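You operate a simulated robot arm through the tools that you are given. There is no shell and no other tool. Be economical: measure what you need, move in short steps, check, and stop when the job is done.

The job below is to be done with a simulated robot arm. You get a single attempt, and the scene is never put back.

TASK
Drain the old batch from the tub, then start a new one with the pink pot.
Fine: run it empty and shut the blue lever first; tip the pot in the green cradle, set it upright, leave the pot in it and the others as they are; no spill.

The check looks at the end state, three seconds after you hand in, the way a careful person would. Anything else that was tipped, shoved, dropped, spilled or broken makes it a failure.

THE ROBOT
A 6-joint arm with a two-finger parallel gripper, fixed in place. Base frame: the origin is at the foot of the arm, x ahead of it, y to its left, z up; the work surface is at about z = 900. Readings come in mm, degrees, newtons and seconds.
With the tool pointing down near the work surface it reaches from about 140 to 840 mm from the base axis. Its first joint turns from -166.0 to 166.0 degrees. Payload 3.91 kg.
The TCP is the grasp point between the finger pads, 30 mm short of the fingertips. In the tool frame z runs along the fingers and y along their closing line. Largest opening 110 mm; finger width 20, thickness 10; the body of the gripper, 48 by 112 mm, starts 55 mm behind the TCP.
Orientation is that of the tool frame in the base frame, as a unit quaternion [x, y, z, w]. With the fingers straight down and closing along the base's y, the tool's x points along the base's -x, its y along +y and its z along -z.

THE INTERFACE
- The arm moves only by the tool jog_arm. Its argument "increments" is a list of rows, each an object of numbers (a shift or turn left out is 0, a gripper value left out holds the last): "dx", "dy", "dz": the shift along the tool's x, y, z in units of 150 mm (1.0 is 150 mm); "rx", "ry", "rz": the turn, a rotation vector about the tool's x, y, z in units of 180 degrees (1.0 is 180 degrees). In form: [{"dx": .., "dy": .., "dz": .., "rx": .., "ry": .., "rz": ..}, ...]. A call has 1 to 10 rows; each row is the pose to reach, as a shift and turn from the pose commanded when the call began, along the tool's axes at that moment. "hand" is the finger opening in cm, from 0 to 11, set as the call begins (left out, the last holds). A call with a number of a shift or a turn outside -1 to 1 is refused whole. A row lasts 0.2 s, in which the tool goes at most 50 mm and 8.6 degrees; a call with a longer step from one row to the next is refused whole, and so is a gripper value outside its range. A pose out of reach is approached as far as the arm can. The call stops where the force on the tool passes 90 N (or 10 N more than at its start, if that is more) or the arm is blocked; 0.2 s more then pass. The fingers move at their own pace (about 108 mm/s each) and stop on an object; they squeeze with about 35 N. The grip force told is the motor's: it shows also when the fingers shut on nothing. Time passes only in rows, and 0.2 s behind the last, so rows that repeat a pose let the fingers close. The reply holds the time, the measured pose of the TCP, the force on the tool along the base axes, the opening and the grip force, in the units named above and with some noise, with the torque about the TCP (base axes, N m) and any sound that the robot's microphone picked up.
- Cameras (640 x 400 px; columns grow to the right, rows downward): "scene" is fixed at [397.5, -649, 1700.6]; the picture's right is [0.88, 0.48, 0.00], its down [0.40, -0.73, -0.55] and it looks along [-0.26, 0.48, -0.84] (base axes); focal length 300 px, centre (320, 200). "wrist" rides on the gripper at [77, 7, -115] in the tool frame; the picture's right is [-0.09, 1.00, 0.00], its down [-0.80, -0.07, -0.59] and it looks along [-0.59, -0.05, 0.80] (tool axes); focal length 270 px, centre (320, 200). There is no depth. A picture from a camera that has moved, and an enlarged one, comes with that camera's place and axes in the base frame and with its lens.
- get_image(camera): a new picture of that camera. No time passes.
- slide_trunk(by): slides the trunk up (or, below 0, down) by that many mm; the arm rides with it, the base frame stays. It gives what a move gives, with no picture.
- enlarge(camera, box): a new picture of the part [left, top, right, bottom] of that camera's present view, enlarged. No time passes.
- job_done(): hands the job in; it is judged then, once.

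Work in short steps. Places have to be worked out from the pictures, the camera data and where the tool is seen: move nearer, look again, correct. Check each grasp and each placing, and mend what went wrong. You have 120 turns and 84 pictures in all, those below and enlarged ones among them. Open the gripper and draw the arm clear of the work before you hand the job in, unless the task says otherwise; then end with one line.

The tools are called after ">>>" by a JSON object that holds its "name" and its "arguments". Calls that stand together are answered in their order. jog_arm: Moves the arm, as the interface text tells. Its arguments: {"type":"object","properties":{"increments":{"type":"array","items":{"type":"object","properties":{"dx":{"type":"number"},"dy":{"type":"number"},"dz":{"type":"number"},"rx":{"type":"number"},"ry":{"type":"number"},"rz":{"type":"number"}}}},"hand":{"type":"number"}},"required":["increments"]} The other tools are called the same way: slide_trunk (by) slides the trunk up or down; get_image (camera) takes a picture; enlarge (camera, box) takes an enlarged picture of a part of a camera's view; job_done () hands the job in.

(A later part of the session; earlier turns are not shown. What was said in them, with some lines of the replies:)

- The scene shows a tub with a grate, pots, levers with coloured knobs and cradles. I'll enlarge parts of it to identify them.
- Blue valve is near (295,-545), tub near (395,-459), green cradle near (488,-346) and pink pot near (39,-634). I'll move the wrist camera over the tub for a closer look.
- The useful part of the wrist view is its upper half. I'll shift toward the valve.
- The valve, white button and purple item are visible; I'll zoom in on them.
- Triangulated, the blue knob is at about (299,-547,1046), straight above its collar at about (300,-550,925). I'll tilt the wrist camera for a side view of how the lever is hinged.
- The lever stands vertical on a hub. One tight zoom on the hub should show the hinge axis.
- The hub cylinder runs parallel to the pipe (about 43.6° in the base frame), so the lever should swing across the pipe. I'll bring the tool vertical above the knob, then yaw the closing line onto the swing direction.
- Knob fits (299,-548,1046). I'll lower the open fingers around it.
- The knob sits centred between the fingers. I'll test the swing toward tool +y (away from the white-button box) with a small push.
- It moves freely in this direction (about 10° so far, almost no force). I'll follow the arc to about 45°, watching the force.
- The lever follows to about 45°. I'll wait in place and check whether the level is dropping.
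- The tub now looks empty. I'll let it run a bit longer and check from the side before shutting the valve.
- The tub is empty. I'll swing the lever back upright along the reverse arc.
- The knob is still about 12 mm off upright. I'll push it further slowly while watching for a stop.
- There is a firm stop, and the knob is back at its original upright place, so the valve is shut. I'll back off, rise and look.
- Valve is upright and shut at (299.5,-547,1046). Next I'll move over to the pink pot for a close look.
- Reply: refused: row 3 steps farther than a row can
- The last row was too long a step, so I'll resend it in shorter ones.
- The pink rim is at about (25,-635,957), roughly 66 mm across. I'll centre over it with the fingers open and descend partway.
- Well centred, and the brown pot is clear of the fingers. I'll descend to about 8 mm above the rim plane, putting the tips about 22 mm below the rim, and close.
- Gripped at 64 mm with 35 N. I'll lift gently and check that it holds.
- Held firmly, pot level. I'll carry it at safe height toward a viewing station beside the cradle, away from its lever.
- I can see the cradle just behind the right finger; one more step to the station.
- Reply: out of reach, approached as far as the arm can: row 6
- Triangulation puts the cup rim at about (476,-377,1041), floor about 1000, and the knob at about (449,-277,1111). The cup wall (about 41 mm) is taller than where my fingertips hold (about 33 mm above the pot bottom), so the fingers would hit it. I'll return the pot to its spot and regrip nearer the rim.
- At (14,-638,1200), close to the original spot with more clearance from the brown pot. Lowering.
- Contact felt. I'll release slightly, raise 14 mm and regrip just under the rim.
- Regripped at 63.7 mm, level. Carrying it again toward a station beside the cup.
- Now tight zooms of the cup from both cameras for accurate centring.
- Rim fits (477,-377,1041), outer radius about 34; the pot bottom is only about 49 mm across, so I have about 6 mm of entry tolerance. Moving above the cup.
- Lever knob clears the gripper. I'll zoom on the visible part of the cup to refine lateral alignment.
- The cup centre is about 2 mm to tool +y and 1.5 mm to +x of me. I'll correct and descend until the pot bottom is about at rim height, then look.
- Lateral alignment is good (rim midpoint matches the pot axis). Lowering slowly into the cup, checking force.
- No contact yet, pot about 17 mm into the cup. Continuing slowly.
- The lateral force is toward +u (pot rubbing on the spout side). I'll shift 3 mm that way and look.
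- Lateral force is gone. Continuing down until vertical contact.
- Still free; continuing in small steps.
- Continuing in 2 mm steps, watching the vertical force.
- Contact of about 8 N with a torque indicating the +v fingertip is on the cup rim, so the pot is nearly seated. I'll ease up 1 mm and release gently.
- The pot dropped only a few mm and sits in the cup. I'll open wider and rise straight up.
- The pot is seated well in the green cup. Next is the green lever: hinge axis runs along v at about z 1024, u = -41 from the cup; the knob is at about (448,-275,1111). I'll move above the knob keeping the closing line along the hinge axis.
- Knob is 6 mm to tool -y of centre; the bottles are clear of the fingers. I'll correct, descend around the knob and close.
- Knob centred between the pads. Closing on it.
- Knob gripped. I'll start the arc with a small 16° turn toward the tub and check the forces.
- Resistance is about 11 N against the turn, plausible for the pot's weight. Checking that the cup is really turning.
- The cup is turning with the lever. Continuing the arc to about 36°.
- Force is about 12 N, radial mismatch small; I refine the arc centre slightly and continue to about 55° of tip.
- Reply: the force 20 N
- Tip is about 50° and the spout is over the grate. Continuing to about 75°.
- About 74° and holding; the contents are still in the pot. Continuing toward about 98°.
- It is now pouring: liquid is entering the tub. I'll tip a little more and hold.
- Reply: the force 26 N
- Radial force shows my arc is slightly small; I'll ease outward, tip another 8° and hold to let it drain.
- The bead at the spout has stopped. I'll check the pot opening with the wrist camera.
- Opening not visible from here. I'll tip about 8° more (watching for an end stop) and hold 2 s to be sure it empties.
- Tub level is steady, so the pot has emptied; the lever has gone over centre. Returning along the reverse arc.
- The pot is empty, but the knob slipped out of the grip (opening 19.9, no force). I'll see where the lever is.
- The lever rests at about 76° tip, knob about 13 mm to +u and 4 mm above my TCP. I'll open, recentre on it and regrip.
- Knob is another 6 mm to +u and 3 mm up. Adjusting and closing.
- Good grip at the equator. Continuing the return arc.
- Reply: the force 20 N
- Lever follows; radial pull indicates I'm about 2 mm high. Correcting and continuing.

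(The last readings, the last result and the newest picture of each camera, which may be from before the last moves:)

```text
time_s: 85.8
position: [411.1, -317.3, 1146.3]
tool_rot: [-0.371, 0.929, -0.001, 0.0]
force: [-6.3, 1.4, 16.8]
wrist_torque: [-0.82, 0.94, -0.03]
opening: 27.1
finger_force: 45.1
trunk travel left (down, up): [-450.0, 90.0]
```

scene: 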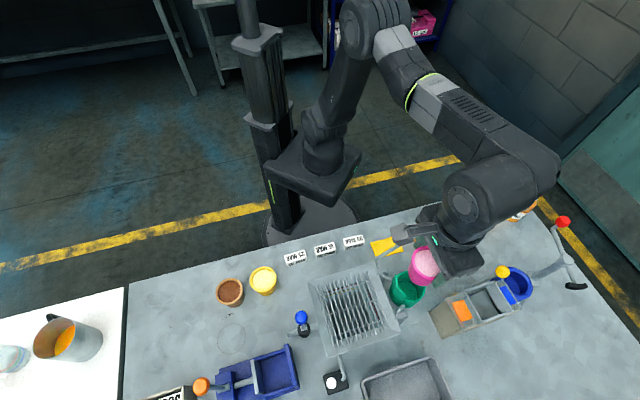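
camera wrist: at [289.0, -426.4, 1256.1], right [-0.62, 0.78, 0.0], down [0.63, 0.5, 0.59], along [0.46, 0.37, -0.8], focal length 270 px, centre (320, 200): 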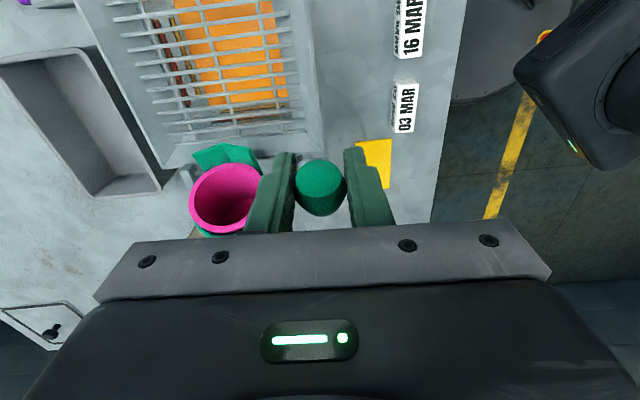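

Slightly low now; adjusting radius and continuing down the arc.

>>> {"name": "jog_arm", "arguments": {"increments": [{"dx": -0.052, "dz": 0.003}, {"dx": -0.099, "dz": 0.023}, {"dx": -0.145, "dz": 0.045}, {"dx": -0.189, "dz": 0.069}, {"dx": -0.231, "dz": 0.097}, {"dx": -0.273, "dz": 0.127}]}}

>>> {"name": "enlarge", "arguments": {"camera": "scene", "box": [320, 230, 460, 340]}}

```text
time_s: 87.2
position: [441.3, -287.7, 1127.3]
tool_rot: [-0.372, 0.928, -0.002, 0.001]
force: [-12.2, 9.3, 11.8]
wrist_torque: [-0.9, 1.03, -0.1]
opening: 27.4
finger_force: 45.4
trunk travel left (down, up): [-450.0, 90.0]
```

```text
3.64 times, centred on (390, 285) of scene
camera zoom: at [397.5, -649.0, 1700.6], right [0.88, 0.48, 0.0], down [0.4, -0.73, -0.55], along [-0.26, 0.48, -0.84], focal length 1089 px, centre (66, -109)
```

zoom: 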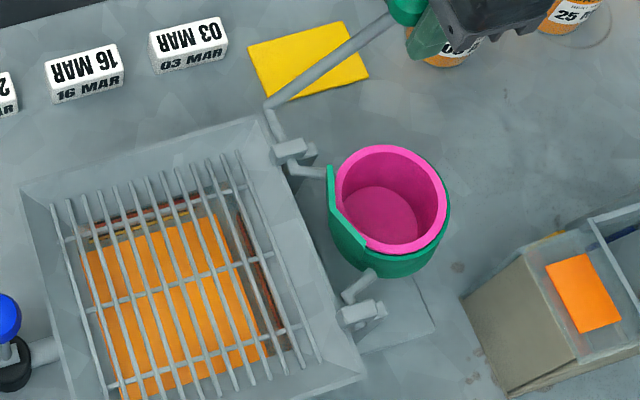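

Nearly upright, about 10° to go. Finishing the arc to the original knob position, with a small over-push onto the stop.

>>> {"name": "jog_arm", "arguments": {"increments": [{"dx": -0.025, "dz": 0.026}, {"dx": -0.05, "dz": 0.053}, {"dx": -0.073, "dz": 0.08}, {"dx": -0.095, "dz": 0.107}, {"dx": -0.1, "dz": 0.125}]}}

>>> {"name": "enlarge", "arguments": {"camera": "scene", "box": [370, 220, 460, 320]}}

```text
time_s: 88.4
position: [453.8, -275.1, 1109.0]
tool_rot: [-0.373, 0.928, -0.003, 0.002]
force: [-0.4, 20.4, 24.4]
wrist_torque: [-0.8, 0.86, -0.13]
opening: 27.4
finger_force: 45.0
trunk travel left (down, up): [-450.0, 90.0]
```

```text
4.00 times, centred on (415, 270) of scene
camera zoom: at [397.5, -649.0, 1700.6], right [0.88, 0.48, 0.0], down [0.4, -0.73, -0.55], along [-0.26, 0.48, -0.84], focal length 1198 px, centre (-60, -80)
```

zoom: 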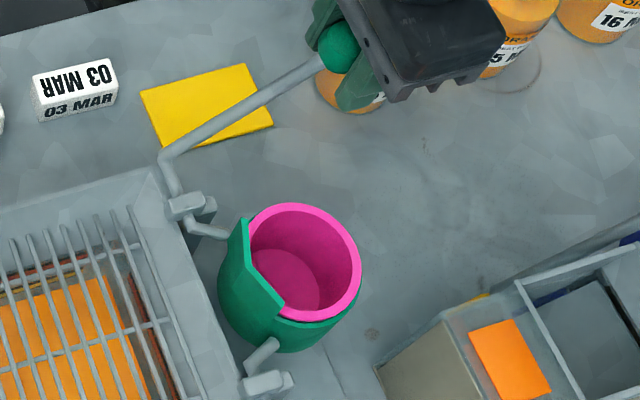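

The cup matches its original upright pose and is against the stop. I'll ease the load, open and rise clear.

>>> {"name": "jog_arm", "arguments": {"increments": [{"dz": -0.012}, {"dz": -0.012}]}}

>>> {"name": "jog_arm", "arguments": {"increments": [{}, {}], "hand": 6.5}}

>>> {"name": "jog_arm", "arguments": {"increments": [{"dz": -0.1}, {"dz": -0.35}, {"dz": -0.65}, {"dz": -0.9}]}}

>>> {"name": "get_image", "arguments": {"camera": "scene"}}

>>> {"name": "enlarge", "arguments": {"camera": "wrist", "box": [100, 0, 420, 200]}}

```text
time_s: 89.0
position: [452.8, -275.0, 1108.8]
tool_rot: [-0.371, 0.928, 0.0, 0.0]
force: [-0.6, 25.0, 9.7]
wrist_torque: [0.24, -0.45, -0.09]
opening: 27.0
finger_force: 45.1
trunk travel left (down, up): [-450.0, 90.0]
```

```text
time_s: 89.6
position: [453.7, -280.9, 1108.5]
tool_rot: [-0.371, 0.929, -0.001, 0.0]
force: [0.6, -0.3, 0.1]
wrist_torque: [0.01, 0.01, 0.01]
opening: 65.0
finger_force: 0.1
trunk travel left (down, up): [-450.0, 90.0]
```

```text
time_s: 90.6
position: [455.3, -280.1, 1245.8]
tool_rot: [-0.371, 0.929, -0.001, 0.0]
force: [0.8, 0.2, -0.2]
wrist_torque: [-0.06, 0.02, 0.0]
opening: 65.0
finger_force: 0.0
trunk travel left (down, up): [-450.0, 90.0]
```

```text
11 pictures are left
```

scene: 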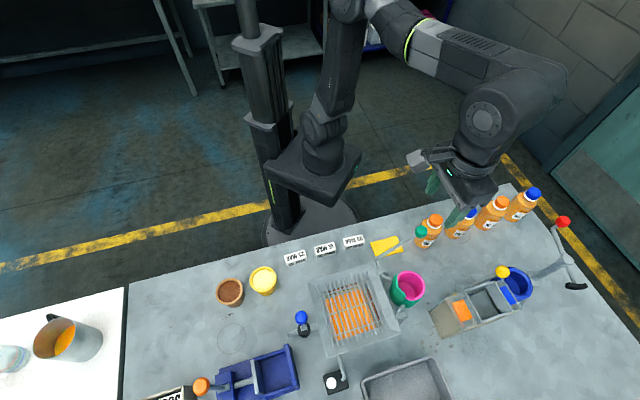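

```text
2.00 times, centred on (260, 100) of wrist
camera zoom: at [394.5, -328.7, 1359.9], right [-0.62, 0.78, 0.0], down [0.63, 0.5, 0.59], along [0.46, 0.37, -0.8], focal length 541 px, centre (440, 400)
```

zoom: 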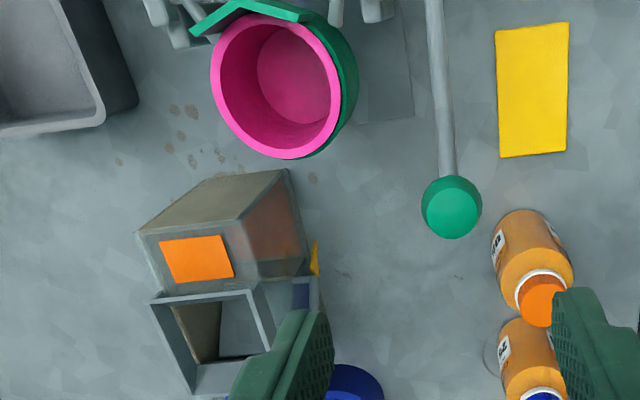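

Everything looks in place: pot empty and upright in the cup, batch in the tub, blue lever upright. A last check on bottle 05 near the knob and the tub/valve.

>>> {"name": "enlarge", "arguments": {"camera": "scene", "box": [270, 220, 450, 400]}}

>>> {"name": "enlarge", "arguments": {"camera": "scene", "box": [400, 180, 600, 350]}}

```text
2.22 times, centred on (360, 310) of scene
camera zoom: at [397.5, -649.0, 1700.6], right [0.88, 0.48, 0.0], down [0.4, -0.73, -0.55], along [-0.26, 0.48, -0.84], focal length 666 px, centre (231, -44)
```

zoom: 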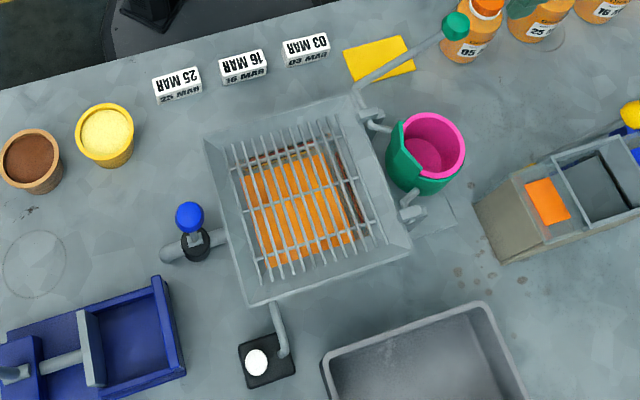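

```text
2.35 times, centred on (500, 265) of scene
camera zoom: at [397.5, -649.0, 1700.6], right [0.88, 0.48, 0.0], down [0.4, -0.73, -0.55], along [-0.26, 0.48, -0.84], focal length 705 px, centre (-104, 47)
```

zoom: 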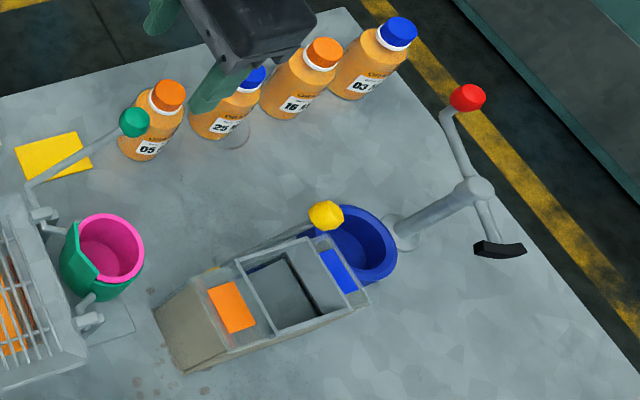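

All matches the start apart from the intended changes. Drawing the arm up and clear of the work.

>>> {"name": "jog_arm", "arguments": {"increments": [{"dz": -0.2}, {"dx": 0.2, "dy": 0.1, "dz": -0.35}, {"dx": 0.4, "dy": 0.3, "dz": -0.45}, {"dx": 0.5, "dy": 0.55, "dz": -0.5}, {"dx": 0.6, "dy": 0.8, "dz": -0.5}], "hand": 10}}

>>> {"name": "get_image", "arguments": {"camera": "scene"}}

```text
time_s: 91.8
position: [304.9, -251.1, 1318.5]
tool_rot: [-0.371, 0.929, 0.001, 0.0]
force: [-0.6, 1.3, 0.9]
wrist_torque: [0.0, 0.01, 0.03]
opening: 100.0
finger_force: 0.0
trunk travel left (down, up): [-450.0, 90.0]
```

```text
7 pictures are left
```

scene: 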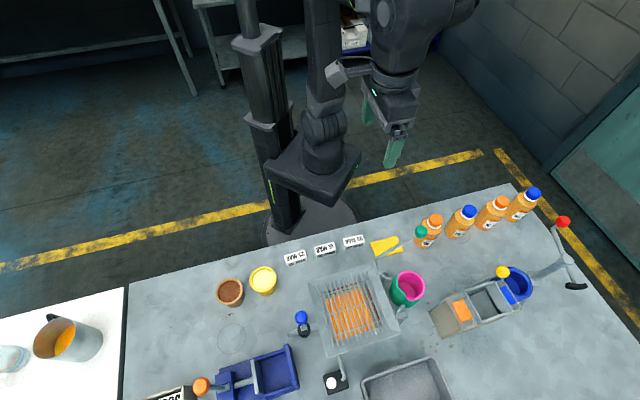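

The arm is clear and the scene is as required, so I'm handing in.

>>> {"name": "job_done", "arguments": {}}

```text
The job is handed in.
```

I drained the tub, shut the blue lever, tipped the pink pot into the tub with the green cradle, and left the empty pot upright in it; I saw no spill and nothing else moved.
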